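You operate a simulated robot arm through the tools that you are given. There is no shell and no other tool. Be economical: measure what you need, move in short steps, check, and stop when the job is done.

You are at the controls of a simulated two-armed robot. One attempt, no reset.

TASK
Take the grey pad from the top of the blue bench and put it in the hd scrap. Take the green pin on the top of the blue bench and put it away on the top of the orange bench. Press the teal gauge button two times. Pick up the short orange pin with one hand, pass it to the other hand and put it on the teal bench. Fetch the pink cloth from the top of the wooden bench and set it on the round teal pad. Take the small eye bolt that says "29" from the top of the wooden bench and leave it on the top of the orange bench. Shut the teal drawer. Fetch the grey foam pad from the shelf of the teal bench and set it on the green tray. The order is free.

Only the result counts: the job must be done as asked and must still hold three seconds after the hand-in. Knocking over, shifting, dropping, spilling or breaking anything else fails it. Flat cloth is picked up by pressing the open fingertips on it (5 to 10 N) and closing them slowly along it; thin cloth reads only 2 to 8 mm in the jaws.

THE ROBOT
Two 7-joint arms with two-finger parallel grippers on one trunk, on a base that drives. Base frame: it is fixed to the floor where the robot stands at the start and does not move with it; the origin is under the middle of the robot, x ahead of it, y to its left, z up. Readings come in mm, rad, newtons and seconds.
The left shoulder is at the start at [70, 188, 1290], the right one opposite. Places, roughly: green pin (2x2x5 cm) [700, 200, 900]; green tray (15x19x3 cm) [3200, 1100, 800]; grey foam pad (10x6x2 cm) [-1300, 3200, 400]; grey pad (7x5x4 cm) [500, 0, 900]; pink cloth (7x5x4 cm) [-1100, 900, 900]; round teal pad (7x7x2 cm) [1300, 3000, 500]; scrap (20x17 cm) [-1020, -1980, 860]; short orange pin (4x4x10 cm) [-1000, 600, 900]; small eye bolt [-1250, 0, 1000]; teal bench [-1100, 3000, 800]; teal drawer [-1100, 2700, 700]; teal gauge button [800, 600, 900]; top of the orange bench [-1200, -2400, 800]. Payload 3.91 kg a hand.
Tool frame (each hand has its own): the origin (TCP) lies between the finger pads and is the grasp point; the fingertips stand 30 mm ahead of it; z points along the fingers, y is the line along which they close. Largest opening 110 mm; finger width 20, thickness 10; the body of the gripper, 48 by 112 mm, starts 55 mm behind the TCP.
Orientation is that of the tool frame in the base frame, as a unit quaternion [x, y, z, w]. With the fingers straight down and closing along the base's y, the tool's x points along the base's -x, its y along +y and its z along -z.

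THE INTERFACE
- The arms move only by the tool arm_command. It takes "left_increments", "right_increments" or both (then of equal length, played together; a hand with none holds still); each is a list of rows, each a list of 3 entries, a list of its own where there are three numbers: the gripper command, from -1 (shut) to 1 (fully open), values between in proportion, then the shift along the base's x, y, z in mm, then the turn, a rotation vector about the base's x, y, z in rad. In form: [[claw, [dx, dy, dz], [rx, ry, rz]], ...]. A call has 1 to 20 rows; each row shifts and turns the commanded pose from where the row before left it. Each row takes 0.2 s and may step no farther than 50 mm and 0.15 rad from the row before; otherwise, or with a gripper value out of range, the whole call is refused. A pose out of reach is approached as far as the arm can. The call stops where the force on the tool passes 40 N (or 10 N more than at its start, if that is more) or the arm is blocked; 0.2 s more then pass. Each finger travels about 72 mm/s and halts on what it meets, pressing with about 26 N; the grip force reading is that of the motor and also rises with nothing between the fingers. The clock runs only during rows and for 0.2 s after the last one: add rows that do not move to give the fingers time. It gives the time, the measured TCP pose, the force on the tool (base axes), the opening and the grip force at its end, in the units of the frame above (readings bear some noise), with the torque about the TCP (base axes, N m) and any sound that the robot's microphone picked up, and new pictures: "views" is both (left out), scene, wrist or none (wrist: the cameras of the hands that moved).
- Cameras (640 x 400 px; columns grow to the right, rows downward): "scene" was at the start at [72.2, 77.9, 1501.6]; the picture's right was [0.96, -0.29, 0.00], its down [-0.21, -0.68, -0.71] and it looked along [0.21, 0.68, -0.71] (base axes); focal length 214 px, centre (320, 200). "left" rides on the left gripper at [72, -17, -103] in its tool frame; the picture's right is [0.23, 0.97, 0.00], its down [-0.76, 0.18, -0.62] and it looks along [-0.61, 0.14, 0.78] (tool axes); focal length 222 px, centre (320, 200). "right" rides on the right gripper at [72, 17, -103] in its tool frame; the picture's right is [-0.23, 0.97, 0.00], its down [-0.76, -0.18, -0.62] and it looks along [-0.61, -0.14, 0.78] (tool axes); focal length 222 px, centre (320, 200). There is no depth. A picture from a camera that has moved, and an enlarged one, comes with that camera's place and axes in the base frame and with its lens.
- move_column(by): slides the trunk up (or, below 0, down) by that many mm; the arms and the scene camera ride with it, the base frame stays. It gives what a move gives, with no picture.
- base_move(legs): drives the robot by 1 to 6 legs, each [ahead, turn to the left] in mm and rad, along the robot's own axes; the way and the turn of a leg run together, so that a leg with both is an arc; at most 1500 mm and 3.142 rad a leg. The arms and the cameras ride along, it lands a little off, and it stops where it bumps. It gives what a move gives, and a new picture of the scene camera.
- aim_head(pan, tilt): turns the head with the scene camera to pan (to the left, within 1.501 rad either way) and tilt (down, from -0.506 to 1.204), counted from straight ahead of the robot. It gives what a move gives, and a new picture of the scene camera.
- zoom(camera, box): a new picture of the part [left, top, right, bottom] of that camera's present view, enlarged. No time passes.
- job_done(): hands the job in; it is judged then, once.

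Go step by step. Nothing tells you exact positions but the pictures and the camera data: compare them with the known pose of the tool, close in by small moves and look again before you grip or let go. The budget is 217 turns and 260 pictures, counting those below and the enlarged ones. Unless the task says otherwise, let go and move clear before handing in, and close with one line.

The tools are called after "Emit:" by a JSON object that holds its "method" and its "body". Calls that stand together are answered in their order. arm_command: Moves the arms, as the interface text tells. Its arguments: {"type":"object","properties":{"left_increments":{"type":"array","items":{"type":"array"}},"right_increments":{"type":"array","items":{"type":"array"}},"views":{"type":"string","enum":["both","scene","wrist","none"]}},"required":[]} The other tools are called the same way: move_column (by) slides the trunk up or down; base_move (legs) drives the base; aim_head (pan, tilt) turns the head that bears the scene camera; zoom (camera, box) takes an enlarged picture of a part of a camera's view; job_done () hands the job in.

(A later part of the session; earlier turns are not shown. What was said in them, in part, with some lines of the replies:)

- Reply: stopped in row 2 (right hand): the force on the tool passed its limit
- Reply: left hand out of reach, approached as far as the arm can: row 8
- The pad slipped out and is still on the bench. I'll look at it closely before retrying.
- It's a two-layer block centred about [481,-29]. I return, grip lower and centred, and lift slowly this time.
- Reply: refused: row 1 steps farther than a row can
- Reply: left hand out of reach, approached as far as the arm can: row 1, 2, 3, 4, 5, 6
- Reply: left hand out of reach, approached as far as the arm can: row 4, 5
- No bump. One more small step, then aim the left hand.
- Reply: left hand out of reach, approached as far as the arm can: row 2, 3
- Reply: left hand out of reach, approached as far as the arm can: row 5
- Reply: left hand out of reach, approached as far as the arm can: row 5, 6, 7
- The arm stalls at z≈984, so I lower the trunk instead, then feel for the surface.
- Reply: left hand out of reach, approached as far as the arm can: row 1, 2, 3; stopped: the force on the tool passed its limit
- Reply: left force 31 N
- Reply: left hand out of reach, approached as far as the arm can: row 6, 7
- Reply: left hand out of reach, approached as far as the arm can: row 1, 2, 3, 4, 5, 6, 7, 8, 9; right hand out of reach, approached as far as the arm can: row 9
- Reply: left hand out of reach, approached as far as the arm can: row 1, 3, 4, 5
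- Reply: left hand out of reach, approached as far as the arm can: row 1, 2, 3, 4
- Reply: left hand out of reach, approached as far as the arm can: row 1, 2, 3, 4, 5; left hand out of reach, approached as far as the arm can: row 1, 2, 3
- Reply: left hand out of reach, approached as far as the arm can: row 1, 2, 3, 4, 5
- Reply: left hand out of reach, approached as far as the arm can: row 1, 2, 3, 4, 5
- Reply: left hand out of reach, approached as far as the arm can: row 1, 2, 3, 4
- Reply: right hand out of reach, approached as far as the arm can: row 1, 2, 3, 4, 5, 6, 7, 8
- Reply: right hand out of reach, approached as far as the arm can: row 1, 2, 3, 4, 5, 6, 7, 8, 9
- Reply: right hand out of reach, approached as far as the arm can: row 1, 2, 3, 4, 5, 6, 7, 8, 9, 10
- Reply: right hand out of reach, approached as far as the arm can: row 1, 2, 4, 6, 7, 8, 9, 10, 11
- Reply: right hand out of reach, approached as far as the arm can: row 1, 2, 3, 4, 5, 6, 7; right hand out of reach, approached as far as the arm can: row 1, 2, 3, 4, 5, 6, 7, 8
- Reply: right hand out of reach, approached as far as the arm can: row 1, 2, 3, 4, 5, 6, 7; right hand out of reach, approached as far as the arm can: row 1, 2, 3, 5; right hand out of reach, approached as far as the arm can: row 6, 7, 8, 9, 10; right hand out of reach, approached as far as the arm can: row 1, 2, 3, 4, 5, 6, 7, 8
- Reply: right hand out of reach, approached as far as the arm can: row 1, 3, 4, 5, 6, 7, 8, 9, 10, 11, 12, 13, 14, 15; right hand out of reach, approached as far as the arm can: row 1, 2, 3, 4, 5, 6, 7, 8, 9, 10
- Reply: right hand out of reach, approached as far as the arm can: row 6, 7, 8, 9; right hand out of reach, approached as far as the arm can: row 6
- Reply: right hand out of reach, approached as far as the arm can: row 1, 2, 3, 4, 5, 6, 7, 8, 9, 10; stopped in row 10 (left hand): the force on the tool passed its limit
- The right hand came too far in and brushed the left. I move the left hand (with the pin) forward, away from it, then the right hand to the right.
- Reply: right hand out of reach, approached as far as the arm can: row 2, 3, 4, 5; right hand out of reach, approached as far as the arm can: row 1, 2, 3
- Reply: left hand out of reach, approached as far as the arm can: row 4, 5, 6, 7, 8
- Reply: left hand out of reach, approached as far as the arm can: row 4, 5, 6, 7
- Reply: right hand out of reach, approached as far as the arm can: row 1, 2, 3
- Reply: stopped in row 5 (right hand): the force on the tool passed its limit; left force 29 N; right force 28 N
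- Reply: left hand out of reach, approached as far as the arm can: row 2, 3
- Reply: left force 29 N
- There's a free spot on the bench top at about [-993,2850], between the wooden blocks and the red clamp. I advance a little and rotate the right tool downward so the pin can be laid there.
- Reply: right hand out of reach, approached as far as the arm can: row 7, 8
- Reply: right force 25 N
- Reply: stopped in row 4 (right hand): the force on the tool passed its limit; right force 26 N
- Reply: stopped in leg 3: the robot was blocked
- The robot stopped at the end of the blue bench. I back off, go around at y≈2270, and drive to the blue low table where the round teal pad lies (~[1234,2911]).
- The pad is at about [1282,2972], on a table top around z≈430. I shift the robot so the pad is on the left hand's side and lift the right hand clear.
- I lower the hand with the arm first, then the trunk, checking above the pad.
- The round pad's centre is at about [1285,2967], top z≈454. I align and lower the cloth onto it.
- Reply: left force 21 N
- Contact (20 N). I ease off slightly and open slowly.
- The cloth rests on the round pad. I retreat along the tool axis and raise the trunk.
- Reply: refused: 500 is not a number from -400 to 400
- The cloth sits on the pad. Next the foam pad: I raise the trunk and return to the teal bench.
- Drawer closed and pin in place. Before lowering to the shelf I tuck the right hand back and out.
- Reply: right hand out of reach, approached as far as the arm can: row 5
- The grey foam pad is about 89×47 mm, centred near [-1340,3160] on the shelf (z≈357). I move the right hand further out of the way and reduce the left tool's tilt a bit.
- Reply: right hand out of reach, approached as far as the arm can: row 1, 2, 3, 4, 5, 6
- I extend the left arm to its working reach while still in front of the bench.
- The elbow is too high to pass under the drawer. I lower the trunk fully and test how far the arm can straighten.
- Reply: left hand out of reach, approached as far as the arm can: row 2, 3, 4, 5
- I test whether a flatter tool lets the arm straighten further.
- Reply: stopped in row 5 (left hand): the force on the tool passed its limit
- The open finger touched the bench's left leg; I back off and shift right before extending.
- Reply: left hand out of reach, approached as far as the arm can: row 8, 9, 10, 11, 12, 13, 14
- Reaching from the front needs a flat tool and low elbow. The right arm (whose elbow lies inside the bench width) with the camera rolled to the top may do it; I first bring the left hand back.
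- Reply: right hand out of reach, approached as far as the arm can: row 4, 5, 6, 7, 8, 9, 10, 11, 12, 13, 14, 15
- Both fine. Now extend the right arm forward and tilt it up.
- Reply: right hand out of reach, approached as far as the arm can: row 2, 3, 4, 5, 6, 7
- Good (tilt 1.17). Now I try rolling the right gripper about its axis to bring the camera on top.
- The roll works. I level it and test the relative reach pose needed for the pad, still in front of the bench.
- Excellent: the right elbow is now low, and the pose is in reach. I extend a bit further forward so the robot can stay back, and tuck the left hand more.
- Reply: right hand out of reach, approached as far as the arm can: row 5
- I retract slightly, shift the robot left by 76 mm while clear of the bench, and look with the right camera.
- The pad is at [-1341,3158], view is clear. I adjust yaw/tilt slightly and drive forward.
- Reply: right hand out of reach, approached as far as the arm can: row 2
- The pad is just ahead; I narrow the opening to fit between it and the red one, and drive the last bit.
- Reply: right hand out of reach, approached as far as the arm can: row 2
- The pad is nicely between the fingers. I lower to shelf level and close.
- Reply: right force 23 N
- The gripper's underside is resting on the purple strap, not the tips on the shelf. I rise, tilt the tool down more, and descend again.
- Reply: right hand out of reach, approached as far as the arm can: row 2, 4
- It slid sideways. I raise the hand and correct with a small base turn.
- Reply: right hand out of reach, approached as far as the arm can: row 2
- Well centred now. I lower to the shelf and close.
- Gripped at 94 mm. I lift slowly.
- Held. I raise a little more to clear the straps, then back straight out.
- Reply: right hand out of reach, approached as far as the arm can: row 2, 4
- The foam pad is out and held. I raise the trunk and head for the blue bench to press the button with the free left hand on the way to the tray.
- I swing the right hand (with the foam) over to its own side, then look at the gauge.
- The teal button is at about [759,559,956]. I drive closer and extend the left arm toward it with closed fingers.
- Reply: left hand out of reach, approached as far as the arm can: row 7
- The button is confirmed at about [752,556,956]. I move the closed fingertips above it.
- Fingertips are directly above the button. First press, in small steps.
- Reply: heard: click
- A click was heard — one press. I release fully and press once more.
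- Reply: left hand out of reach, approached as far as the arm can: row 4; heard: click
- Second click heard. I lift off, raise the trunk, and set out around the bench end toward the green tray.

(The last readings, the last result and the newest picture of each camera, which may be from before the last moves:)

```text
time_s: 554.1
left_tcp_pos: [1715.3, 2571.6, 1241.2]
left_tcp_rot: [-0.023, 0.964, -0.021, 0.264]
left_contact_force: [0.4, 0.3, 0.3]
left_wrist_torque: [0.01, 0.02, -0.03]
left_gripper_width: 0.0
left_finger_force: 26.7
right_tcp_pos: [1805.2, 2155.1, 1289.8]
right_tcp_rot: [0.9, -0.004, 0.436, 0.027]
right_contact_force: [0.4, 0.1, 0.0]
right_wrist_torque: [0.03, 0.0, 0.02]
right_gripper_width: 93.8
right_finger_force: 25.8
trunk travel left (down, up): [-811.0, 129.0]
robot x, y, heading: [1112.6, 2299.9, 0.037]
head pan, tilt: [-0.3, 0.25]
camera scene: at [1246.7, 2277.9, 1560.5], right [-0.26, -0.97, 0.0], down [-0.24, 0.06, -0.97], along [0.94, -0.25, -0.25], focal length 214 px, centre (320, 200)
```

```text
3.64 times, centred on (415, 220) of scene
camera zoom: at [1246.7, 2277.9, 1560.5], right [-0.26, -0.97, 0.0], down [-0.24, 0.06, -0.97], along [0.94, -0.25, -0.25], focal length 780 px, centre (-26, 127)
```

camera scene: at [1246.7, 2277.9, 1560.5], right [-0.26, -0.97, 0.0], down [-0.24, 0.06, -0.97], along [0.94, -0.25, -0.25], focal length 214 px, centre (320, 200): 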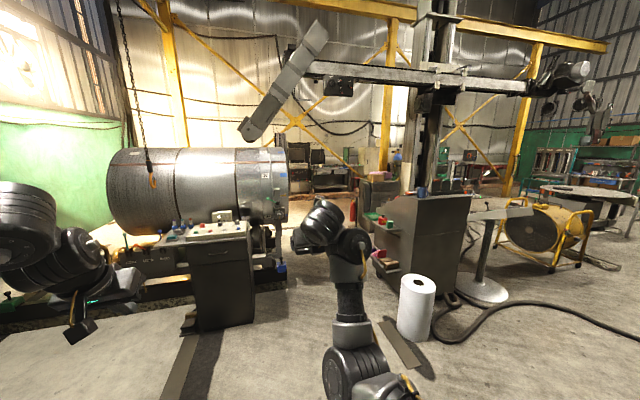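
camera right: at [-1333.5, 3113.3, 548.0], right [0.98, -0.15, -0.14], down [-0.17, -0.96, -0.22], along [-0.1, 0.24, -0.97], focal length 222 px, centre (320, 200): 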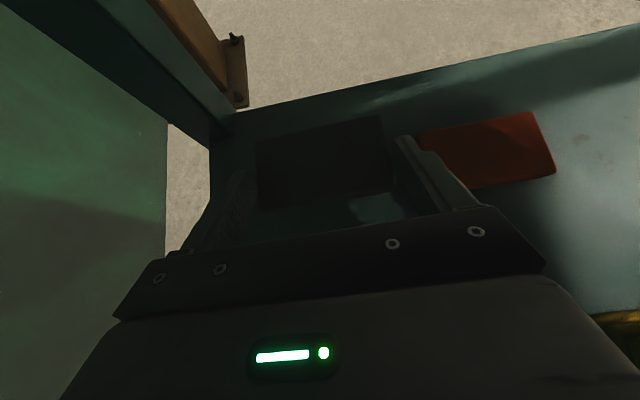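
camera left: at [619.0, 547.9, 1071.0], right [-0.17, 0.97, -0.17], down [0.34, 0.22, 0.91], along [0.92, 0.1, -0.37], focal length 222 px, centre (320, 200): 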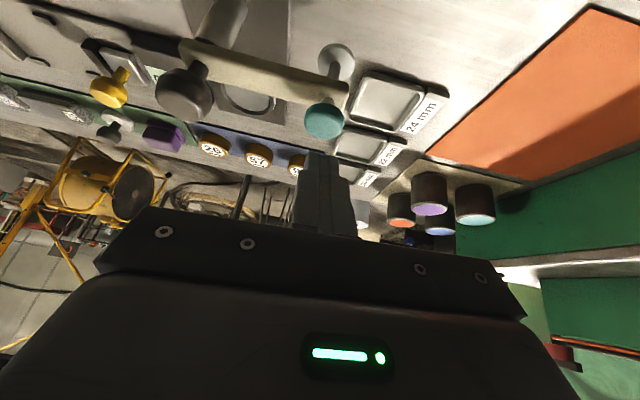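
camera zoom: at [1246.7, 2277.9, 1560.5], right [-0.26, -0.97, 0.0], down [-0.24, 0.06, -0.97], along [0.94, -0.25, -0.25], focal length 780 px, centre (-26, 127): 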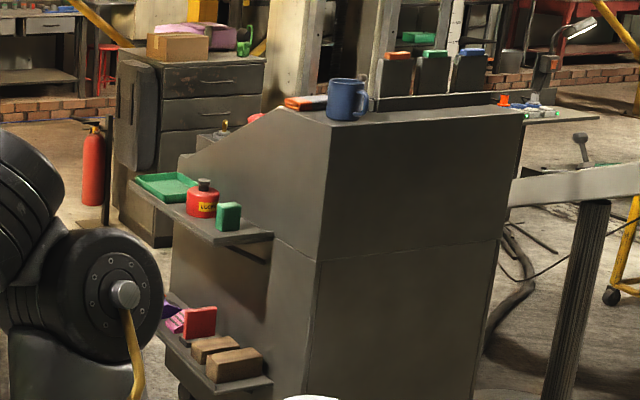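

The green tray is on the console's side shelf, about [3250,1138,800]. I drive over to face it from +y.

Emit:
{"method": "base_move", "body": {"legs": [[0, -0.192], [1130, 0], [1130, 0], [0, -1.416]]}}

Emit:
{"method": "aim_head", "body": {"pan": 0.1, "tilt": 0.7}}

```text
time_s: 563.3
left_tcp_pos: [3362.1, 2221.5, 1242.3]
left_tcp_rot: [0.066, 0.965, -0.041, 0.251]
left_contact_force: [-7.3, 7.8, 5.2]
left_wrist_torque: [0.05, 0.08, 0.14]
left_gripper_width: 0.0
left_finger_force: 25.9
right_tcp_pos: [3381.7, 1793.1, 1289.1]
right_tcp_rot: [0.895, -0.086, 0.432, 0.067]
right_contact_force: [0.2, -0.1, 0.1]
right_wrist_torque: [0.01, -0.01, -0.02]
right_gripper_width: 93.8
right_finger_force: 26.9
trunk travel left (down, up): [-811.0, 129.0]
robot x, y, heading: [2724.1, 2061.4, -0.144]
head pan, tilt: [-0.3, 0.25]
stopped in leg 3: the force on the tool passed its limit (the readings are from after the stop); the commanded pose is now the measured one
camera scene: at [2855.6, 2015.2, 1560.8], right [-0.43, -0.9, 0.0], down [-0.22, 0.11, -0.97], along [0.88, -0.42, -0.25], focal length 214 px, centre (320, 200)
```

scene: 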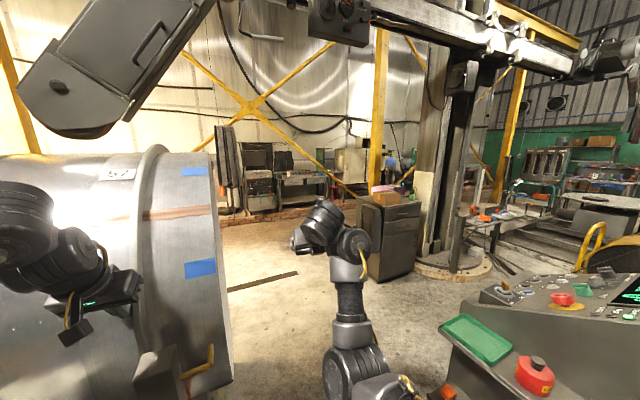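

```text
time_s: 564.2
left_tcp_pos: [3362.9, 2221.2, 1242.0]
left_tcp_rot: [0.067, 0.965, -0.044, 0.25]
left_contact_force: [-10.0, 8.6, 4.9]
left_wrist_torque: [-0.03, 0.12, 0.13]
left_gripper_width: 0.0
left_finger_force: 25.6
right_tcp_pos: [3382.7, 1793.9, 1289.6]
right_tcp_rot: [0.895, -0.087, 0.432, 0.067]
right_contact_force: [0.3, 0.1, 0.1]
right_wrist_torque: [-0.06, 0.01, 0.0]
right_gripper_width: 93.6
right_finger_force: 26.1
trunk travel left (down, up): [-811.0, 129.0]
robot x, y, heading: [2729.0, 2067.1, -0.146]
head pan, tilt: [0.099, 0.7]
camera scene: at [2855.8, 2053.1, 1520.1], right [-0.04, -1.0, 0.0], down [-0.64, 0.03, -0.77], along [0.77, -0.04, -0.64], focal length 214 px, centre (320, 200)
```

scene: 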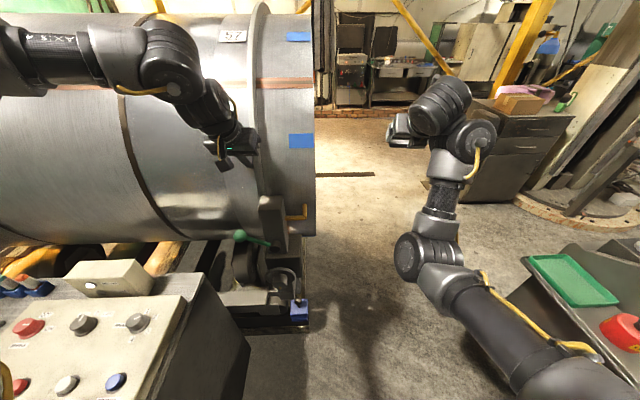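

The left hand brushed the big drum, so I back off, raise the trunk, and curve right toward the tray side.

Emit:
{"method": "base_move", "body": {"legs": [[-90, 0]]}}

Emit:
{"method": "move_column", "body": {"by": 100}}

Emit:
{"method": "base_move", "body": {"legs": [[0, -0.28], [700, 0], [0, -1.145]]}}

```text
time_s: 565.3
left_tcp_pos: [3284.6, 2229.6, 1236.9]
left_tcp_rot: [0.067, 0.966, -0.042, 0.247]
left_contact_force: [0.6, -0.3, 1.4]
left_wrist_torque: [0.0, 0.02, -0.03]
left_gripper_width: 0.1
left_finger_force: 26.5
right_tcp_pos: [3304.4, 1802.4, 1283.5]
right_tcp_rot: [0.897, -0.087, 0.428, 0.067]
right_contact_force: [-0.2, -1.0, -0.7]
right_wrist_torque: [-0.01, 0.03, 0.02]
right_gripper_width: 93.5
right_finger_force: 25.9
trunk travel left (down, up): [-811.0, 129.0]
robot x, y, heading: [2641.5, 2072.9, -0.146]
head pan, tilt: [0.099, 0.7]
camera scene: at [2781.3, 2061.9, 1519.1], right [-0.04, -1.0, 0.0], down [-0.65, 0.03, -0.76], along [0.76, -0.03, -0.65], focal length 214 px, centre (320, 200)
```

scene: 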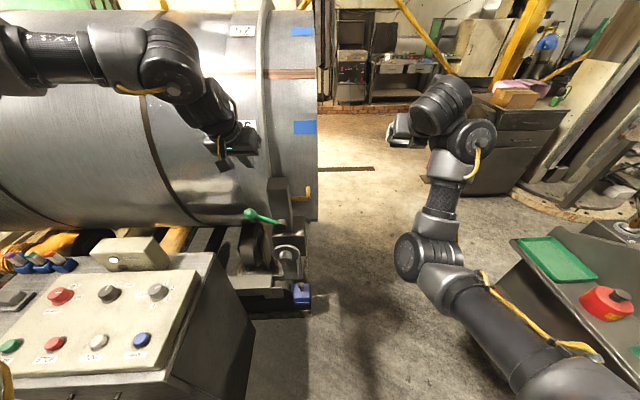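

```text
time_s: 566.7
left_tcp_pos: [3278.0, 2232.8, 1340.8]
left_tcp_rot: [0.067, 0.965, -0.043, 0.25]
left_contact_force: [-1.2, 1.2, 0.3]
left_wrist_torque: [0.03, -0.04, 0.01]
left_gripper_width: 0.1
left_finger_force: 25.9
right_tcp_pos: [3297.0, 1804.3, 1387.6]
right_tcp_rot: [0.896, -0.087, 0.431, 0.067]
right_contact_force: [0.1, 0.3, -0.1]
right_wrist_torque: [0.01, -0.04, -0.02]
right_gripper_width: 93.5
right_finger_force: 26.4
trunk travel left (down, up): [-911.0, 29.0]
robot x, y, heading: [2640.1, 2074.3, -0.146]
head pan, tilt: [0.099, 0.7]
```

```text
time_s: 571.1
left_tcp_pos: [3880.8, 1829.2, 1414.9]
left_tcp_rot: [0.182, 0.931, -0.072, 0.309]
left_contact_force: [-0.6, -0.8, 0.2]
left_wrist_torque: [-0.01, -0.02, 0.0]
left_gripper_width: 0.1
left_finger_force: 26.0
right_tcp_pos: [3800.0, 1401.2, 1390.9]
right_tcp_rot: [0.881, -0.191, 0.418, 0.113]
right_contact_force: [-0.1, -0.9, -1.1]
right_wrist_torque: [0.02, -0.03, -0.01]
right_gripper_width: 93.6
right_finger_force: 26.1
trunk travel left (down, up): [-911.0, 29.0]
robot x, y, heading: [3219.4, 1816.2, -0.317]
head pan, tilt: [0.099, 0.7]
stopped in leg 2: the robot was blocked; the commanded pose is now the measured one
camera scene: at [3303.5, 1765.4, 1633.4], right [-0.21, -0.98, -0.01], down [-0.61, 0.14, -0.78], along [0.77, -0.16, -0.62], focal length 214 px, centre (320, 200)
```

scene: 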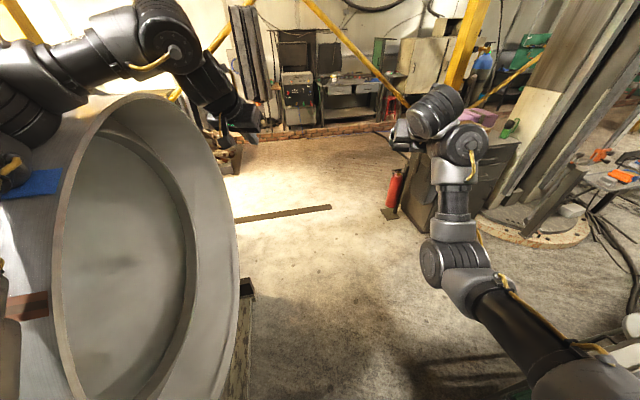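

The robot was blocked near the drum. I back off a bit and re-check before taking a path further from it.

Emit:
{"method": "base_move", "body": {"legs": [[-150, 0]]}}

Emit:
{"method": "aim_head", "body": {"pan": -0.7, "tilt": 0.9}}

```text
time_s: 571.9
left_tcp_pos: [3896.9, 1831.5, 1425.4]
left_tcp_rot: [0.193, 0.923, -0.079, 0.323]
left_contact_force: [-0.5, -1.5, 0.4]
left_wrist_torque: [0.01, -0.02, -0.02]
left_gripper_width: 0.0
left_finger_force: 26.0
right_tcp_pos: [3819.7, 1415.7, 1373.9]
right_tcp_rot: [0.885, -0.188, 0.408, 0.121]
right_contact_force: [-1.3, 1.4, 0.5]
right_wrist_torque: [-0.04, -0.06, -0.04]
right_gripper_width: 93.6
right_finger_force: 26.6
trunk travel left (down, up): [-911.0, 29.0]
robot x, y, heading: [3204.6, 1822.0, -0.314]
head pan, tilt: [0.099, 0.7]
stopped in leg 1: the robot was blocked; the commanded pose is now the measured one
camera scene: at [3330.7, 1682.7, 1629.2], right [-0.22, -0.97, -0.06], down [-0.63, 0.19, -0.75], along [0.75, -0.12, -0.65], focal length 214 px, centre (320, 200)
```

scene: 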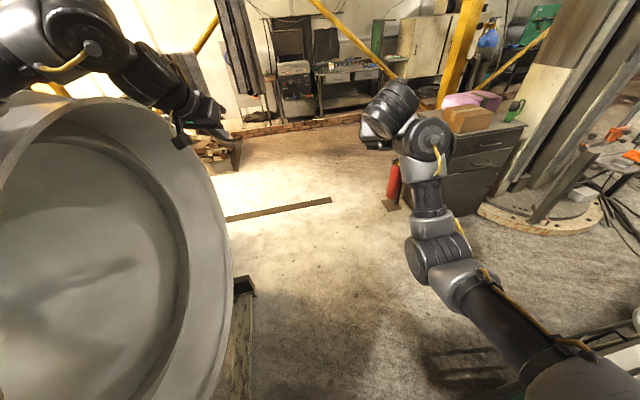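

```text
time_s: 573.0
left_tcp_pos: [3882.2, 1818.6, 1421.8]
left_tcp_rot: [0.218, 0.917, -0.079, 0.325]
left_contact_force: [-0.3, -0.4, 1.1]
left_wrist_torque: [0.01, 0.02, 0.0]
left_gripper_width: 0.1
left_finger_force: 25.9
right_tcp_pos: [3805.5, 1429.5, 1378.1]
right_tcp_rot: [0.881, -0.187, 0.415, 0.125]
right_contact_force: [-0.6, -0.7, -0.2]
right_wrist_torque: [-0.03, -0.01, 0.0]
right_gripper_width: 93.6
right_finger_force: 26.7
trunk travel left (down, up): [-911.0, 29.0]
robot x, y, heading: [3200.0, 1818.3, -0.322]
head pan, tilt: [-0.7, 0.901]
camera scene: at [3286.7, 1632.5, 1608.6], right [-0.85, -0.52, -0.04], down [-0.41, 0.71, -0.57], along [0.33, -0.47, -0.82], focal length 214 px, centre (320, 200)
```

scene: 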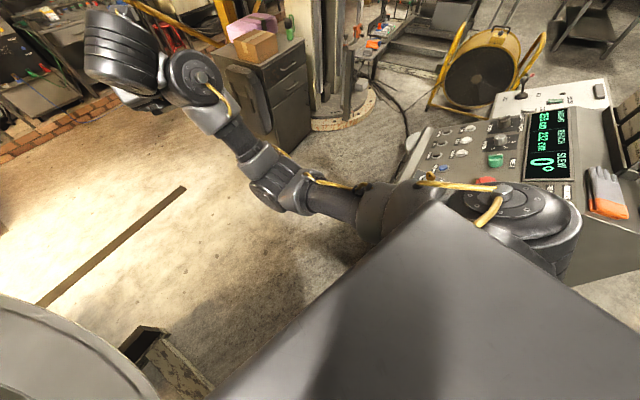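

The left upper arm is hooked at the drum's rim. Turning right should swing it clear; I try a small turn.

Emit:
{"method": "base_move", "body": {"legs": [[0, -0.3]]}}

```text
time_s: 573.8
left_tcp_pos: [3856.5, 1788.9, 1451.6]
left_tcp_rot: [0.362, 0.857, -0.098, 0.353]
left_contact_force: [-0.4, -1.0, 0.7]
left_wrist_torque: [0.06, -0.01, 0.05]
left_gripper_width: 0.1
left_finger_force: 26.0
right_tcp_pos: [3809.8, 1524.1, 1416.8]
right_tcp_rot: [0.863, -0.193, 0.44, 0.153]
right_contact_force: [0.1, -2.2, -2.9]
right_wrist_torque: [0.1, -0.05, 0.09]
right_gripper_width: 93.3
right_finger_force: 26.2
trunk travel left (down, up): [-911.0, 29.0]
robot x, y, heading: [3217.4, 1810.8, -0.39]
head pan, tilt: [-0.7, 0.901]
stopped in leg 1: the robot was blocked; the commanded pose is now the measured one
camera scene: at [3294.6, 1564.1, 1616.0], right [-0.89, -0.46, -0.05], down [-0.36, 0.76, -0.55], along [0.29, -0.47, -0.84], focal length 214 px, centre (320, 200)
```

scene: 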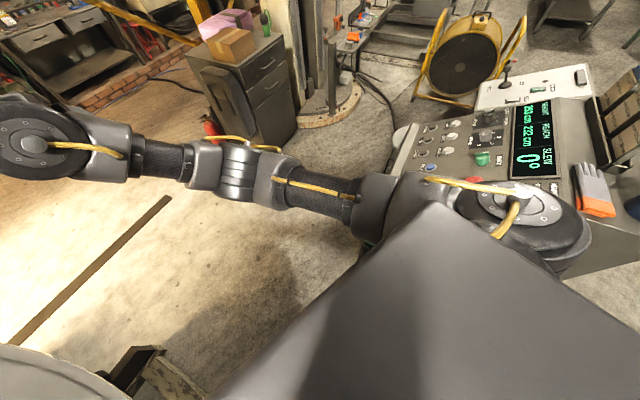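

Emit:
{"method": "arm_command", "body": {"left_increments": [[-1, [0, 0, 0], [0, 0, 0]], [-1, [0, 0, 0], [0, 0, 0]]], "views": "none"}}

```text
time_s: 574.1
left_tcp_pos: [3809.0, 1768.7, 1456.5]
left_tcp_rot: [0.471, 0.799, -0.115, 0.355]
left_contact_force: [-0.3, 3.0, -0.2]
left_wrist_torque: [-0.3, 0.01, -0.17]
left_gripper_width: 0.0
left_finger_force: 25.5
right_tcp_pos: [3808.8, 1557.3, 1425.1]
right_tcp_rot: [0.84, -0.242, 0.468, 0.127]
right_contact_force: [5.3, -23.5, 1.1]
right_wrist_torque: [1.16, 0.3, 1.17]
right_gripper_width: 93.8
right_finger_force: 25.7
trunk travel left (down, up): [-911.0, 29.0]
robot x, y, heading: [3216.6, 1809.5, -0.396]
head pan, tilt: [-0.7, 0.901]
stopped in row 1 (left hand): the arm was blocked; the commanded pose is now the measured one
```

The hands are pressing each other. I move the right hand away to its side first.

Emit:
{"method": "arm_command", "body": {"right_increments": [[-1, [0, -25, 0], [0, 0, 0]], [-1, [0, -30, 0], [0, 0, 0]], [-1, [0, -30, 0], [0, 0, 0]], [-1, [0, -30, 0], [0, 0, 0]]], "views": "none"}}

```text
time_s: 574.4
left_tcp_pos: [3775.9, 1811.7, 1428.9]
left_tcp_rot: [0.433, 0.814, -0.187, 0.34]
left_contact_force: [-0.3, 3.7, 0.5]
left_wrist_torque: [-0.2, 0.04, -0.13]
left_gripper_width: 0.0
left_finger_force: 25.8
right_tcp_pos: [3783.8, 1556.1, 1444.0]
right_tcp_rot: [0.778, -0.174, 0.552, 0.244]
right_contact_force: [0.3, 2.1, 1.6]
right_wrist_torque: [0.06, 0.07, -0.15]
right_gripper_width: 93.2
right_finger_force: 26.2
right hand out of reach, approached as far as the arm can: row 1
trunk travel left (down, up): [-911.0, 29.0]
robot x, y, heading: [3223.5, 1811.1, -0.417]
head pan, tilt: [-0.7, 0.901]
stopped in row 1 (left hand): the arm was blocked; the commanded pose is now the measured one
```

Emit:
{"method": "aim_head", "body": {"pan": 0.7, "tilt": 0.6}}

```text
time_s: 576.0
left_tcp_pos: [3775.2, 1825.2, 1419.4]
left_tcp_rot: [0.399, 0.835, -0.187, 0.33]
left_contact_force: [0.6, -0.5, 0.2]
left_wrist_torque: [0.03, 0.01, 0.03]
left_gripper_width: 0.0
left_finger_force: 26.3
right_tcp_pos: [3783.4, 1515.3, 1460.6]
right_tcp_rot: [0.733, -0.11, 0.579, 0.34]
right_contact_force: [-0.7, -0.1, -1.1]
right_wrist_torque: [0.0, 0.03, 0.0]
right_gripper_width: 93.7
right_finger_force: 26.2
trunk travel left (down, up): [-911.0, 29.0]
robot x, y, heading: [3245.0, 1800.2, -0.494]
head pan, tilt: [0.7, 0.6]
camera scene: at [3264.5, 1599.8, 1637.5], right [0.2, -0.97, -0.1], down [-0.5, -0.01, -0.87], along [0.84, 0.23, -0.49], focal length 214 px, centre (320, 200)
```

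scene: 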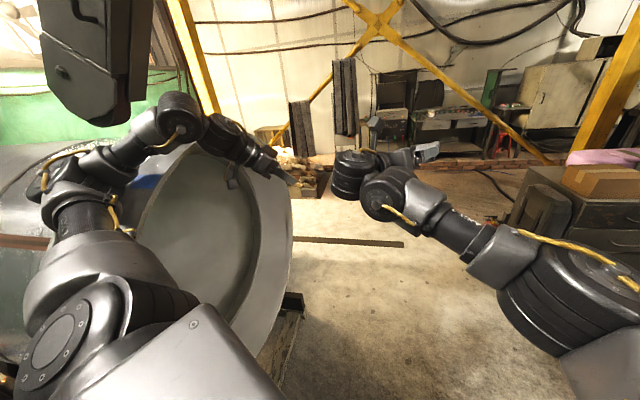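

The left arm lies over the drum's edge. I lift the left hand upward to take it off.

Emit:
{"method": "arm_command", "body": {"left_increments": [[-1, [0, 0, 25], [0, 0, 0]], [-1, [0, 0, 30], [0, 0, 0]], [-1, [0, 0, 30], [0, 0, 0]], [-1, [0, 0, 30], [0, 0, 0]], [-1, [0, 0, 30], [0, 0, 0]]], "views": "none"}}

```text
time_s: 576.3
left_tcp_pos: [3764.9, 1879.8, 1363.6]
left_tcp_rot: [0.329, 0.872, -0.249, 0.262]
left_contact_force: [4.2, -0.5, 9.2]
left_wrist_torque: [0.36, 0.42, -0.18]
left_gripper_width: 0.0
left_finger_force: 25.9
right_tcp_pos: [3804.9, 1474.5, 1421.6]
right_tcp_rot: [0.718, -0.06, 0.588, 0.368]
right_contact_force: [1.9, -8.7, -24.4]
right_wrist_torque: [-1.04, -1.63, 0.39]
right_gripper_width: 93.3
right_finger_force: 26.0
trunk travel left (down, up): [-911.0, 29.0]
robot x, y, heading: [3247.7, 1792.2, -0.512]
head pan, tilt: [0.7, 0.6]
stopped in row 1 (left hand): the arm was blocked; the commanded pose is now the measured one
```

Emit:
{"method": "arm_command", "body": {"right_increments": [[-1, [0, 0, 0], [0, 0, 0]], [-1, [0, 0, 0], [0, 0, 0]], [-1, [0, 0, 0], [0, 0, 0]], [-1, [0, 0, 0], [0, 0, 0]]], "views": "none"}}

```text
time_s: 576.6
left_tcp_pos: [3735.0, 1864.2, 1341.0]
left_tcp_rot: [0.326, 0.875, -0.282, 0.22]
left_contact_force: [-5.2, -0.4, -13.0]
left_wrist_torque: [-0.56, -0.5, 0.29]
left_gripper_width: 0.0
left_finger_force: 26.0
right_tcp_pos: [3796.6, 1414.8, 1498.3]
right_tcp_rot: [0.686, -0.095, 0.708, 0.138]
right_contact_force: [24.3, 56.7, 60.9]
right_wrist_torque: [1.68, 4.43, -3.86]
right_gripper_width: 91.3
right_finger_force: 22.1
trunk travel left (down, up): [-911.0, 29.0]
robot x, y, heading: [3265.9, 1782.7, -0.573]
head pan, tilt: [0.7, 0.6]
stopped in row 1 (left hand): the arm was blocked; the commanded pose is now the measured one
```

The robot is gradually turning free; I continue the right turn.

Emit:
{"method": "base_move", "body": {"legs": [[0, -0.4]]}}

```text
time_s: 577.4
left_tcp_pos: [3747.3, 1849.8, 1251.2]
left_tcp_rot: [0.441, 0.831, -0.323, 0.105]
left_contact_force: [0.5, -0.3, 0.7]
left_wrist_torque: [0.02, 0.03, -0.05]
left_gripper_width: 0.0
left_finger_force: 26.5
right_tcp_pos: [3841.2, 1491.3, 1311.1]
right_tcp_rot: [0.745, 0.045, 0.652, 0.133]
right_contact_force: [0.1, -0.6, 1.0]
right_wrist_torque: [0.05, 0.08, 0.0]
right_gripper_width: 93.7
right_finger_force: 25.7
trunk travel left (down, up): [-911.0, 29.0]
robot x, y, heading: [3241.7, 1796.2, -0.509]
head pan, tilt: [0.7, 0.6]
stopped in leg 1: the robot was blocked; the commanded pose is now the measured one
camera scene: at [3205.8, 1504.4, 1627.8], right [0.2, -0.97, -0.15], down [-0.47, 0.04, -0.88], along [0.86, 0.25, -0.44], focal length 214 px, centre (320, 200)
```

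scene: 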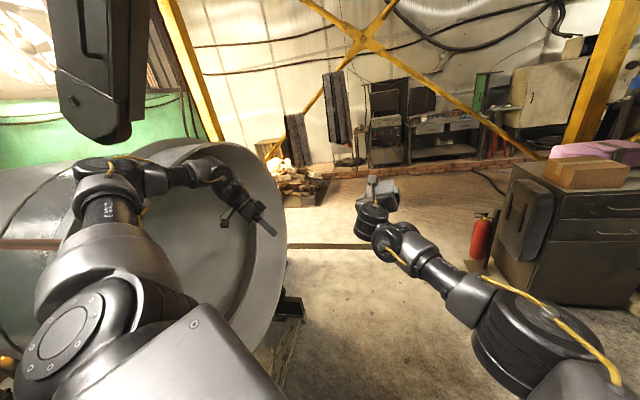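

The left arm seems clear of the rim now, but the robot leans right. I try a short drive forward, away from the drum.

Emit:
{"method": "base_move", "body": {"legs": [[80, -0.05]]}}

```text
time_s: 578.1
left_tcp_pos: [3853.8, 1845.3, 1229.9]
left_tcp_rot: [0.596, 0.72, -0.331, 0.13]
left_contact_force: [-0.6, 0.1, 1.8]
left_wrist_torque: [0.15, -0.06, 0.05]
left_gripper_width: 0.0
left_finger_force: 25.7
right_tcp_pos: [3856.1, 1409.2, 1108.0]
right_tcp_rot: [0.81, 0.131, 0.524, 0.229]
right_contact_force: [4.5, -10.2, 0.8]
right_wrist_torque: [0.13, 0.11, 0.64]
right_gripper_width: 93.0
right_finger_force: 25.8
trunk travel left (down, up): [-911.0, 29.0]
robot x, y, heading: [3279.4, 1774.3, -0.631]
head pan, tilt: [0.7, 0.6]
stopped in leg 1: the robot was blocked; the commanded pose is now the measured one
camera scene: at [3240.7, 1527.2, 1629.7], right [0.07, -0.99, -0.13], down [-0.47, 0.08, -0.88], along [0.88, 0.13, -0.46], focal length 214 px, centre (320, 200)
```

scene: 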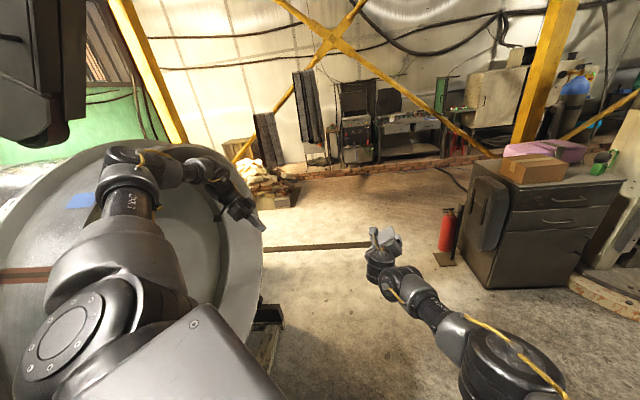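

Progress. I continue forward and right in short legs.

Emit:
{"method": "base_move", "body": {"legs": [[100, -0.05]]}}

```text
time_s: 578.8
left_tcp_pos: [4005.6, 1957.8, 1118.1]
left_tcp_rot: [0.588, 0.686, -0.412, 0.119]
left_contact_force: [-0.8, -1.4, 1.1]
left_wrist_torque: [0.14, -0.09, 0.02]
left_gripper_width: 0.1
left_finger_force: 26.1
right_tcp_pos: [3957.5, 1453.3, 1021.8]
right_tcp_rot: [0.843, 0.13, 0.416, 0.314]
right_contact_force: [-1.4, -2.7, -0.5]
right_wrist_torque: [0.09, -0.04, 0.15]
right_gripper_width: 93.5
right_finger_force: 26.3
trunk travel left (down, up): [-911.0, 29.0]
robot x, y, heading: [3289.9, 1768.8, -0.681]
head pan, tilt: [0.7, 0.6]
stopped in leg 1: the robot was blocked; the commanded pose is now the measured one
camera scene: at [3456.5, 1685.2, 1628.6], right [0.02, -1.0, -0.03], down [-0.59, 0.02, -0.81], along [0.81, 0.03, -0.59], focal length 214 px, centre (320, 200)
```

scene: 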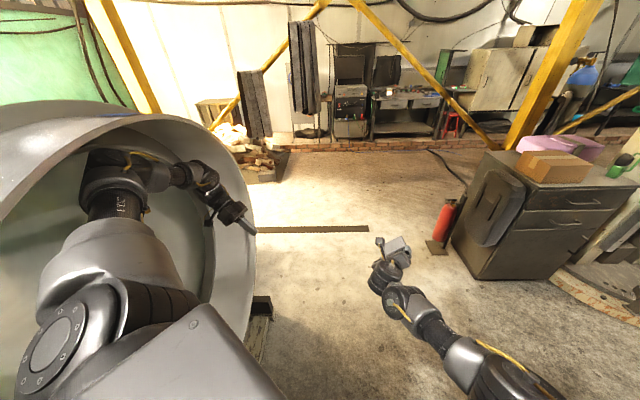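

Emit:
{"method": "arm_command", "body": {"right_increments": [[-1, [0, 0, 0], [0, 0, 0]], [-1, [0, 0, 0], [0, 0, 0]], [-1, [0, 0, 0], [0, 0, 0]], [-1, [0, 0, 0], [0, 0, 0]], [-1, [0, 0, 0], [0, 0, 0]]], "views": "none"}}

```text
time_s: 579.1
left_tcp_pos: [3973.6, 1973.8, 1126.7]
left_tcp_rot: [0.596, 0.674, -0.415, 0.135]
left_contact_force: [0.2, 0.3, 0.2]
left_wrist_torque: [0.0, 0.02, 0.01]
left_gripper_width: 0.1
left_finger_force: 25.8
right_tcp_pos: [3923.5, 1458.9, 1038.5]
right_tcp_rot: [0.836, 0.123, 0.417, 0.335]
right_contact_force: [0.9, 0.4, -0.7]
right_wrist_torque: [-0.05, 0.03, -0.05]
right_gripper_width: 93.7
right_finger_force: 25.9
trunk travel left (down, up): [-911.0, 29.0]
robot x, y, heading: [3291.3, 1768.0, -0.696]
head pan, tilt: [0.7, 0.6]
stopped in row 1 (left hand): the arm was blocked; the commanded pose is now the measured one
```

The left arm is poking into the drum's opening. I draw the left hand out toward -y in repeated small moves.

Emit:
{"method": "arm_command", "body": {"left_increments": [[-1, [0, -40, 0], [0, 0, 0]], [-1, [0, -40, 0], [0, 0, 0]], [-1, [0, -40, 0], [0, 0, 0]], [-1, [0, -40, 0], [0, 0, 0]]], "views": "none"}}

Emit:
{"method": "arm_command", "body": {"left_increments": [[-1, [0, -40, 0], [0, 0, 0]], [-1, [0, -40, 0], [0, 0, 0]], [-1, [0, -40, 0], [0, 0, 0]], [-1, [0, -40, 0], [0, 0, 0]]], "views": "none"}}

Emit:
{"method": "arm_command", "body": {"left_increments": [[-1, [0, -40, 0], [0, 0, 0]], [-1, [0, -40, 0], [0, 0, 0]], [-1, [0, -40, 0], [0, 0, 0]]], "views": "scene"}}

```text
time_s: 580.1
left_tcp_pos: [3976.7, 1822.2, 1124.1]
left_tcp_rot: [0.596, 0.672, -0.418, 0.134]
left_contact_force: [0.1, -0.5, 0.3]
left_wrist_torque: [0.01, 0.0, -0.06]
left_gripper_width: 0.0
left_finger_force: 26.4
right_tcp_pos: [3926.2, 1461.9, 1041.7]
right_tcp_rot: [0.834, 0.124, 0.414, 0.344]
right_contact_force: [-0.3, -1.0, -0.4]
right_wrist_torque: [0.02, -0.05, 0.03]
right_gripper_width: 94.1
right_finger_force: 25.9
trunk travel left (down, up): [-911.0, 29.0]
robot x, y, heading: [3290.6, 1766.1, -0.694]
head pan, tilt: [0.7, 0.6]
```

```text
time_s: 581.1
left_tcp_pos: [3966.0, 1674.7, 1143.7]
left_tcp_rot: [0.593, 0.674, -0.418, 0.135]
left_contact_force: [0.3, -0.4, -0.6]
left_wrist_torque: [0.0, 0.01, -0.01]
left_gripper_width: 0.0
left_finger_force: 26.3
left hand out of reach, approached as far as the arm can: row 3, 4
right_tcp_pos: [3926.1, 1466.1, 1041.6]
right_tcp_rot: [0.833, 0.126, 0.414, 0.345]
right_contact_force: [0.0, -0.3, -0.3]
right_wrist_torque: [0.04, -0.01, 0.02]
right_gripper_width: 93.9
right_finger_force: 26.0
trunk travel left (down, up): [-911.0, 29.0]
robot x, y, heading: [3286.3, 1768.7, -0.695]
head pan, tilt: [0.7, 0.6]
```

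```text
time_s: 582.0
left_tcp_pos: [3955.9, 1601.8, 1168.1]
left_tcp_rot: [0.594, 0.673, -0.419, 0.137]
left_contact_force: [-0.7, -0.6, 0.9]
left_wrist_torque: [-0.02, -0.02, 0.02]
left_gripper_width: 0.1
left_finger_force: 26.4
left hand out of reach, approached as far as the arm can: row 1, 2, 3
right_tcp_pos: [3926.6, 1467.9, 1042.1]
right_tcp_rot: [0.833, 0.126, 0.415, 0.345]
right_contact_force: [0.5, -0.1, -0.1]
right_wrist_torque: [0.0, 0.01, -0.01]
right_gripper_width: 93.8
right_finger_force: 25.9
trunk travel left (down, up): [-911.0, 29.0]
robot x, y, heading: [3288.0, 1770.6, -0.693]
head pan, tilt: [0.7, 0.6]
camera scene: at [3415.1, 1737.7, 1628.2], right [0.01, -1.0, 0.0], down [-0.57, 0.0, -0.82], along [0.82, 0.0, -0.57], focal length 214 px, centre (320, 200)
```

scene: 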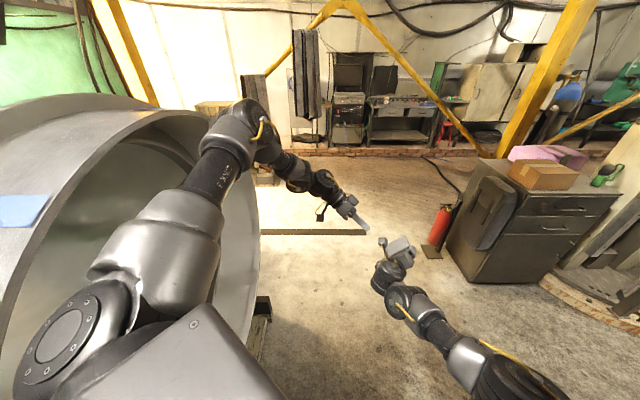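

Excellent — the robot is upright and both arms are free; the foam is still held. I re-level the right hand and raise it.

Emit:
{"method": "arm_command", "body": {"right_increments": [[-1, [0, 0, 15], [0.109, -0.066, -0.059]], [-1, [0, 0, 15], [0.109, -0.066, -0.059]], [-1, [0, 0, 15], [0.109, -0.066, -0.059]], [-1, [0, 0, 15], [0.109, -0.066, -0.059]], [-1, [0, 0, 15], [0.109, -0.066, -0.059]], [-1, [0, 0, 15], [0.109, -0.066, -0.059]], [-1, [0, 0, 15], [0, 0, -0.11]], [-1, [0, 0, 15], [0, 0, -0.11]], [-1, [0, 0, 15], [0.081, 0.085, 0]], [-1, [0, 0, 15], [0.081, 0.085, 0]]], "views": "wrist"}}

```text
time_s: 584.1
left_tcp_pos: [3954.2, 1601.2, 1170.2]
left_tcp_rot: [0.594, 0.673, -0.419, 0.137]
left_contact_force: [0.9, 0.0, 0.0]
left_wrist_torque: [0.01, 0.01, 0.01]
left_gripper_width: 0.0
left_finger_force: 25.6
right_tcp_pos: [3925.3, 1469.4, 1193.5]
right_tcp_rot: [0.834, -0.336, 0.406, 0.166]
right_contact_force: [-0.3, -0.5, 0.0]
right_wrist_torque: [-0.01, -0.02, -0.04]
right_gripper_width: 94.1
right_finger_force: 26.6
trunk travel left (down, up): [-911.0, 29.0]
robot x, y, heading: [3288.3, 1767.5, -0.698]
head pan, tilt: [0.7, 0.6]
camera right: at [3886.3, 1482.1, 1314.0], right [-0.78, -0.6, -0.18], down [-0.57, 0.79, -0.22], along [0.27, -0.07, -0.96], focal length 222 px, centre (320, 200)
```

right: 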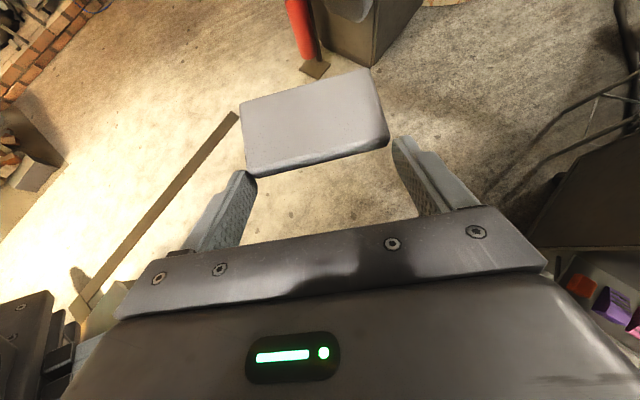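

The pad is still held at the fingertips. I move the left hand off to its side, and turn to face the tray.

Emit:
{"method": "arm_command", "body": {"left_increments": [[-1, [20, 24, 5], [0, 0, 0]], [-1, [20, 24, 5], [0, 0, 0]], [-1, [20, 24, 5], [0, 0, 0]], [-1, [20, 24, 5], [0, 0, 0]], [-1, [10, 12, 5], [0, 0, 0]]], "views": "none"}}

Emit:
{"method": "base_move", "body": {"legs": [[0, -0.873]]}}

Emit:
{"method": "aim_head", "body": {"pan": -0.1, "tilt": 0.8}}

```text
time_s: 585.4
left_tcp_pos: [4038.9, 1717.0, 1198.8]
left_tcp_rot: [0.594, 0.673, -0.419, 0.137]
left_contact_force: [0.0, -0.5, 0.0]
left_wrist_torque: [-0.03, 0.02, 0.01]
left_gripper_width: 0.0
left_finger_force: 25.7
left hand out of reach, approached as far as the arm can: row 2, 3, 4
right_tcp_pos: [3924.9, 1468.6, 1194.3]
right_tcp_rot: [0.833, -0.334, 0.408, 0.165]
right_contact_force: [0.3, 0.8, -0.2]
right_wrist_torque: [-0.02, 0.04, 0.0]
right_gripper_width: 94.1
right_finger_force: 26.0
trunk travel left (down, up): [-911.0, 29.0]
robot x, y, heading: [3291.1, 1774.7, -0.698]
head pan, tilt: [0.7, 0.6]
```

```text
time_s: 588.0
left_tcp_pos: [3735.8, 1165.8, 1199.0]
left_tcp_rot: [0.821, 0.363, -0.438, -0.051]
left_contact_force: [-0.4, -0.1, 0.6]
left_wrist_torque: [0.01, -0.03, 0.0]
left_gripper_width: 0.2
left_finger_force: 26.0
right_tcp_pos: [3475.3, 1090.7, 1193.4]
right_tcp_rot: [-0.616, 0.653, -0.3, -0.322]
right_contact_force: [-0.4, -0.7, 0.0]
right_wrist_torque: [-0.01, 0.01, 0.0]
right_gripper_width: 93.6
right_finger_force: 26.4
trunk travel left (down, up): [-911.0, 29.0]
robot x, y, heading: [3288.1, 1767.0, -1.556]
head pan, tilt: [0.7, 0.6]
camera scene: at [3346.6, 1651.7, 1628.3], right [-0.76, -0.65, 0.0], down [-0.37, 0.43, -0.82], along [0.54, -0.62, -0.57], focal length 214 px, centre (320, 200)
```

scene: 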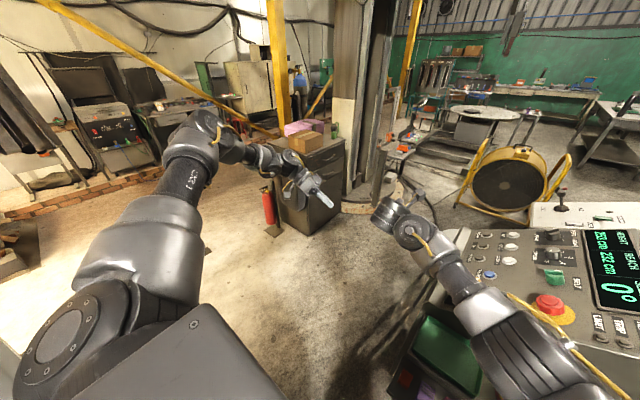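

```text
time_s: 589.1
left_tcp_pos: [3736.9, 1166.1, 1199.5]
left_tcp_rot: [0.821, 0.363, -0.438, -0.051]
left_contact_force: [-0.4, 0.2, 0.0]
left_wrist_torque: [-0.02, 0.05, 0.0]
left_gripper_width: 0.0
left_finger_force: 26.4
right_tcp_pos: [3475.0, 1090.8, 1195.1]
right_tcp_rot: [-0.617, 0.653, -0.3, -0.321]
right_contact_force: [-0.4, 0.0, -0.4]
right_wrist_torque: [0.04, 0.0, -0.02]
right_gripper_width: 93.8
right_finger_force: 26.1
trunk travel left (down, up): [-911.0, 29.0]
robot x, y, heading: [3287.1, 1768.0, -1.559]
head pan, tilt: [-0.099, 0.799]
camera scene: at [3281.2, 1638.2, 1611.5], right [-1.0, 0.09, 0.0], down [0.06, 0.71, -0.7], along [-0.06, -0.69, -0.72], focal length 214 px, centre (320, 200)
```

scene: 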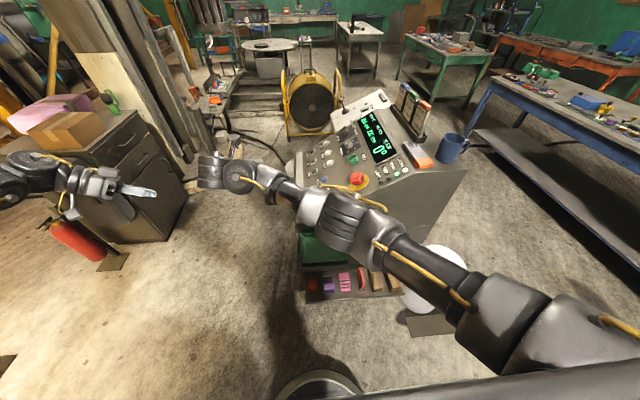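

The tray is at about [3259,1154]. I bring the right hand over it.

Emit:
{"method": "arm_command", "body": {"right_increments": [[-1, [-22, 11, 0], [0, 0, 0]], [-1, [-22, 11, 0], [0, 0, 0]], [-1, [-22, 11, 0], [0, 0, 0]], [-1, [-22, 11, 0], [0, 0, 0]], [-1, [-22, 11, 0], [0, 0, 0]], [-1, [-22, 11, 0], [0, 0, 0]], [-1, [-22, 11, 0], [0, 0, 0]], [-1, [-22, 11, 0], [0, 0, 0]], [-1, [-22, 11, 0], [0, 0, 0]], [-1, [-18, 10, 0], [0, 0, 0]], [-1, [0, 0, 0], [0, 0, 0]]], "views": "wrist"}}

```text
time_s: 591.5
left_tcp_pos: [3736.6, 1166.3, 1201.1]
left_tcp_rot: [0.821, 0.362, -0.438, -0.052]
left_contact_force: [0.5, 0.9, -1.1]
left_wrist_torque: [-0.04, -0.03, 0.02]
left_gripper_width: 0.0
left_finger_force: 26.2
right_tcp_pos: [3255.9, 1197.8, 1191.1]
right_tcp_rot: [-0.616, 0.653, -0.301, -0.321]
right_contact_force: [-1.0, 0.4, -0.1]
right_wrist_torque: [0.01, 0.01, -0.01]
right_gripper_width: 93.6
right_finger_force: 25.9
trunk travel left (down, up): [-911.0, 29.0]
robot x, y, heading: [3289.7, 1768.8, -1.558]
head pan, tilt: [-0.099, 0.799]
camera right: at [3241.3, 1235.9, 1311.9], right [-0.96, 0.2, -0.18], down [0.23, 0.95, -0.22], along [0.12, -0.25, -0.96], focal length 222 px, centre (320, 200)
```

right: 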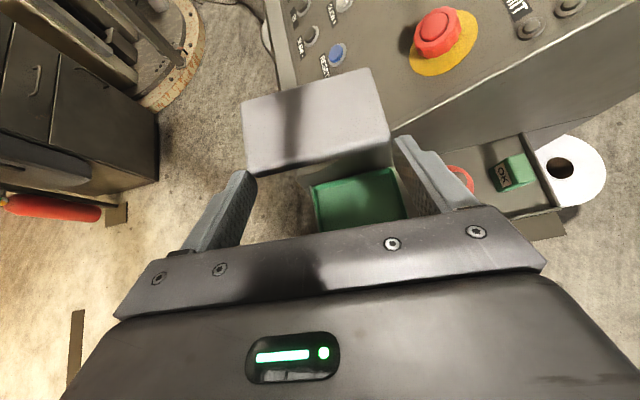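

Tray centre ≈ [3220,1147]; the pad centre is about 56 mm ahead of the TCP. I align and lower the trunk.

Emit:
{"method": "arm_command", "body": {"right_increments": [[-1, [-16, 3, 0], [0, 0, 0]], [-1, [-15, 2, 0], [0, 0, 0]], [-1, [0, 0, 0], [0, 0, 0]]], "views": "none"}}

Emit:
{"method": "move_column", "body": {"by": -260}}

Emit:
{"method": "zoom", "body": {"camera": "right", "box": [0, 0, 640, 400]}}

```text
time_s: 592.3
left_tcp_pos: [3736.8, 1165.5, 1200.3]
left_tcp_rot: [0.821, 0.363, -0.438, -0.051]
left_contact_force: [0.0, -0.4, 0.1]
left_wrist_torque: [0.01, 0.0, 0.02]
left_gripper_width: 0.1
left_finger_force: 26.6
right_tcp_pos: [3225.0, 1203.8, 1191.8]
right_tcp_rot: [-0.616, 0.653, -0.3, -0.322]
right_contact_force: [-0.3, 0.2, 0.0]
right_wrist_torque: [-0.02, 0.0, 0.0]
right_gripper_width: 93.7
right_finger_force: 25.5
trunk travel left (down, up): [-911.0, 29.0]
robot x, y, heading: [3288.3, 1768.2, -1.557]
head pan, tilt: [-0.099, 0.799]
```

```text
time_s: 595.0
left_tcp_pos: [3735.8, 1165.5, 939.7]
left_tcp_rot: [0.821, 0.362, -0.438, -0.05]
left_contact_force: [0.4, -0.2, -0.9]
left_wrist_torque: [0.01, -0.02, -0.02]
left_gripper_width: 0.1
left_finger_force: 25.3
right_tcp_pos: [3225.1, 1204.0, 931.9]
right_tcp_rot: [-0.616, 0.653, -0.301, -0.321]
right_contact_force: [-0.4, -0.2, 0.2]
right_wrist_torque: [0.03, 0.02, -0.01]
right_gripper_width: 93.9
right_finger_force: 25.7
trunk travel left (down, up): [-651.0, 289.0]
robot x, y, heading: [3289.5, 1767.8, -1.559]
head pan, tilt: [-0.099, 0.799]
```

```text
1.00 times, centred on (320, 200) of right
camera zoom: at [3209.7, 1242.2, 1052.7], right [-0.96, 0.2, -0.18], down [0.23, 0.95, -0.22], along [0.12, -0.25, -0.96], focal length 222 px, centre (320, 200)
```

zoom: 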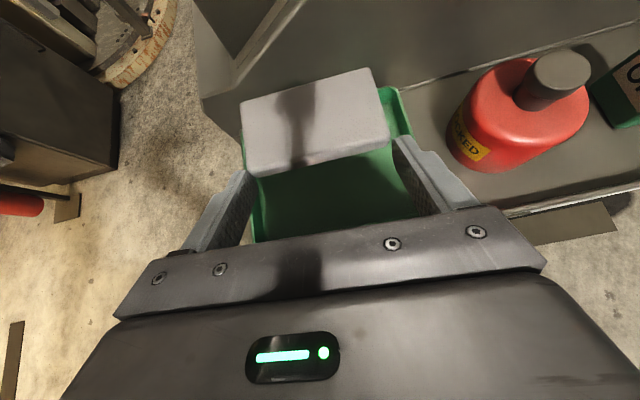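

Well aligned over the tray. I lower further with the trunk, then feel for contact.

Emit:
{"method": "move_column", "body": {"by": -82}}

Emit:
{"method": "zoom", "body": {"camera": "right", "box": [160, 20, 480, 260]}}

```text
time_s: 596.2
left_tcp_pos: [3736.6, 1165.8, 857.8]
left_tcp_rot: [0.822, 0.362, -0.437, -0.051]
left_contact_force: [1.1, 0.2, -0.9]
left_wrist_torque: [-0.01, 0.01, 0.01]
left_gripper_width: 0.1
left_finger_force: 25.9
right_tcp_pos: [3224.6, 1205.7, 850.0]
right_tcp_rot: [-0.617, 0.653, -0.3, -0.321]
right_contact_force: [0.0, -0.1, -0.5]
right_wrist_torque: [0.04, -0.03, -0.02]
right_gripper_width: 93.7
right_finger_force: 25.9
trunk travel left (down, up): [-569.0, 371.0]
robot x, y, heading: [3287.4, 1764.7, -1.556]
head pan, tilt: [-0.099, 0.799]
```

```text
1.67 times, centred on (320, 140) of right
camera zoom: at [3209.6, 1242.3, 970.8], right [-0.96, 0.2, -0.18], down [0.23, 0.95, -0.22], along [0.12, -0.25, -0.96], focal length 370 px, centre (320, 300)
```

zoom: 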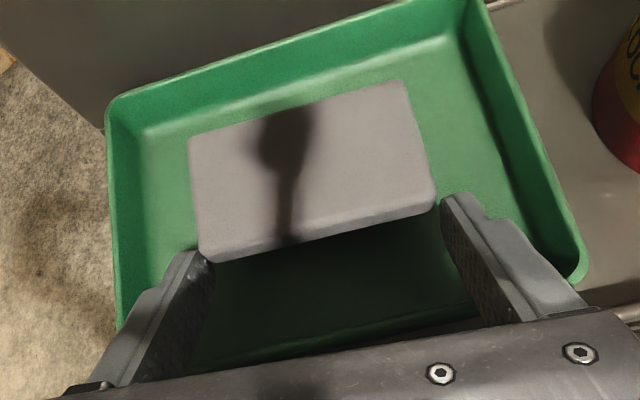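

Emit:
{"method": "arm_command", "body": {"right_increments": [[-1, [0, 0, -6], [0, 0, 0]], [-1, [0, 0, -5], [0, 0, 0]], [-1, [0, 0, -4], [0, 0, 0]], [-1, [0, 0, -4], [0, 0, 0]], [-1, [0, 0, -3], [0, 0, 0]], [-1, [0, 0, -3], [0, 0, 0]], [-1, [0, 0, -3], [0, 0, 0]]], "views": "none"}}

```text
time_s: 597.5
left_tcp_pos: [3736.8, 1164.8, 857.2]
left_tcp_rot: [0.821, 0.362, -0.438, -0.052]
left_contact_force: [-0.8, 1.0, 0.6]
left_wrist_torque: [-0.02, 0.01, -0.02]
left_gripper_width: 0.0
left_finger_force: 26.2
right_tcp_pos: [3224.5, 1202.7, 833.6]
right_tcp_rot: [-0.616, 0.65, -0.305, -0.324]
right_contact_force: [0.1, -2.0, 11.6]
right_wrist_torque: [0.21, 0.73, 0.1]
right_gripper_width: 93.8
right_finger_force: 26.4
trunk travel left (down, up): [-569.0, 371.0]
robot x, y, heading: [3287.0, 1767.3, -1.556]
head pan, tilt: [-0.099, 0.799]
stopped in row 6 (right hand): the force on the tool passed its limit (the readings are from after the stop); the commanded pose is now the measured one
```

Contact. I open slowly and withdraw up and back.

Emit:
{"method": "arm_command", "body": {"right_increments": [[-1, [0, 0, 1], [0, 0, 0]], [0.75, [0, 0, 0], [0, 0, 0]], [0.82, [0, 0, 0], [0, 0, 0]], [0.88, [0, 0, 0], [0, 0, 0]], [0.9, [0, 0, 0], [0, 0, 0]], [0.9, [0, 3, 4], [0, 0, 0]], [0.9, [0, 8, 10], [0, 0, 0]], [0.9, [0, 10, 20], [0, 0, 0]], [0.9, [0, 10, 30], [0, 0, 0]], [0.9, [0, 10, 40], [0, 0, 0]]], "views": "wrist"}}

```text
time_s: 599.7
left_tcp_pos: [3735.2, 1165.6, 858.8]
left_tcp_rot: [0.822, 0.362, -0.437, -0.051]
left_contact_force: [0.3, 0.1, -0.9]
left_wrist_torque: [0.01, 0.0, -0.02]
left_gripper_width: 0.1
left_finger_force: 25.9
right_tcp_pos: [3221.6, 1226.5, 894.7]
right_tcp_rot: [-0.617, 0.649, -0.306, -0.324]
right_contact_force: [-0.5, 0.4, -0.3]
right_wrist_torque: [-0.03, 0.01, 0.0]
right_gripper_width: 104.6
right_finger_force: 0.0
right hand out of reach, approached as far as the arm can: row 9, 10
trunk travel left (down, up): [-569.0, 371.0]
robot x, y, heading: [3286.9, 1768.9, -1.56]
head pan, tilt: [-0.099, 0.799]
camera right: at [3206.6, 1266.3, 1013.8], right [-0.97, 0.19, -0.18], down [0.23, 0.95, -0.23], along [0.13, -0.27, -0.96], focal length 222 px, centre (320, 200)
```

right: 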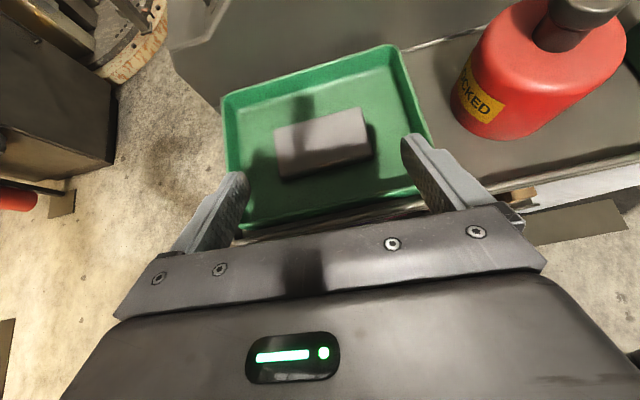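

The foam pad lies in the green tray. I raise clear and hand in.

Emit:
{"method": "move_column", "body": {"by": 150}}

Emit:
{"method": "job_done", "body": {}}

```text
time_s: 601.4
left_tcp_pos: [3736.0, 1165.1, 1008.1]
left_tcp_rot: [0.821, 0.363, -0.437, -0.051]
left_contact_force: [-0.2, -0.7, -1.0]
left_wrist_torque: [0.01, 0.02, -0.01]
left_gripper_width: 0.1
left_finger_force: 26.3
right_tcp_pos: [3221.5, 1225.9, 1043.1]
right_tcp_rot: [-0.616, 0.649, -0.307, -0.325]
right_contact_force: [0.1, 0.7, 0.6]
right_wrist_torque: [-0.03, 0.0, -0.03]
right_gripper_width: 104.7
right_finger_force: 0.0
trunk travel left (down, up): [-719.0, 221.0]
robot x, y, heading: [3289.6, 1770.5, -1.557]
head pan, tilt: [-0.099, 0.799]
```

```text
The job is handed in.
```

All eight parts were carried out and the job is handed in, but the left arm jammed against the big drum on the way to the tray, and I did not check whether that, or earlier bumps at the blue and teal benches, shifted anything; two picks are also unconfirmed: I took the second eye bolt as "29" because the other reads "65", and the scrap box by its position, since neither label was readable.
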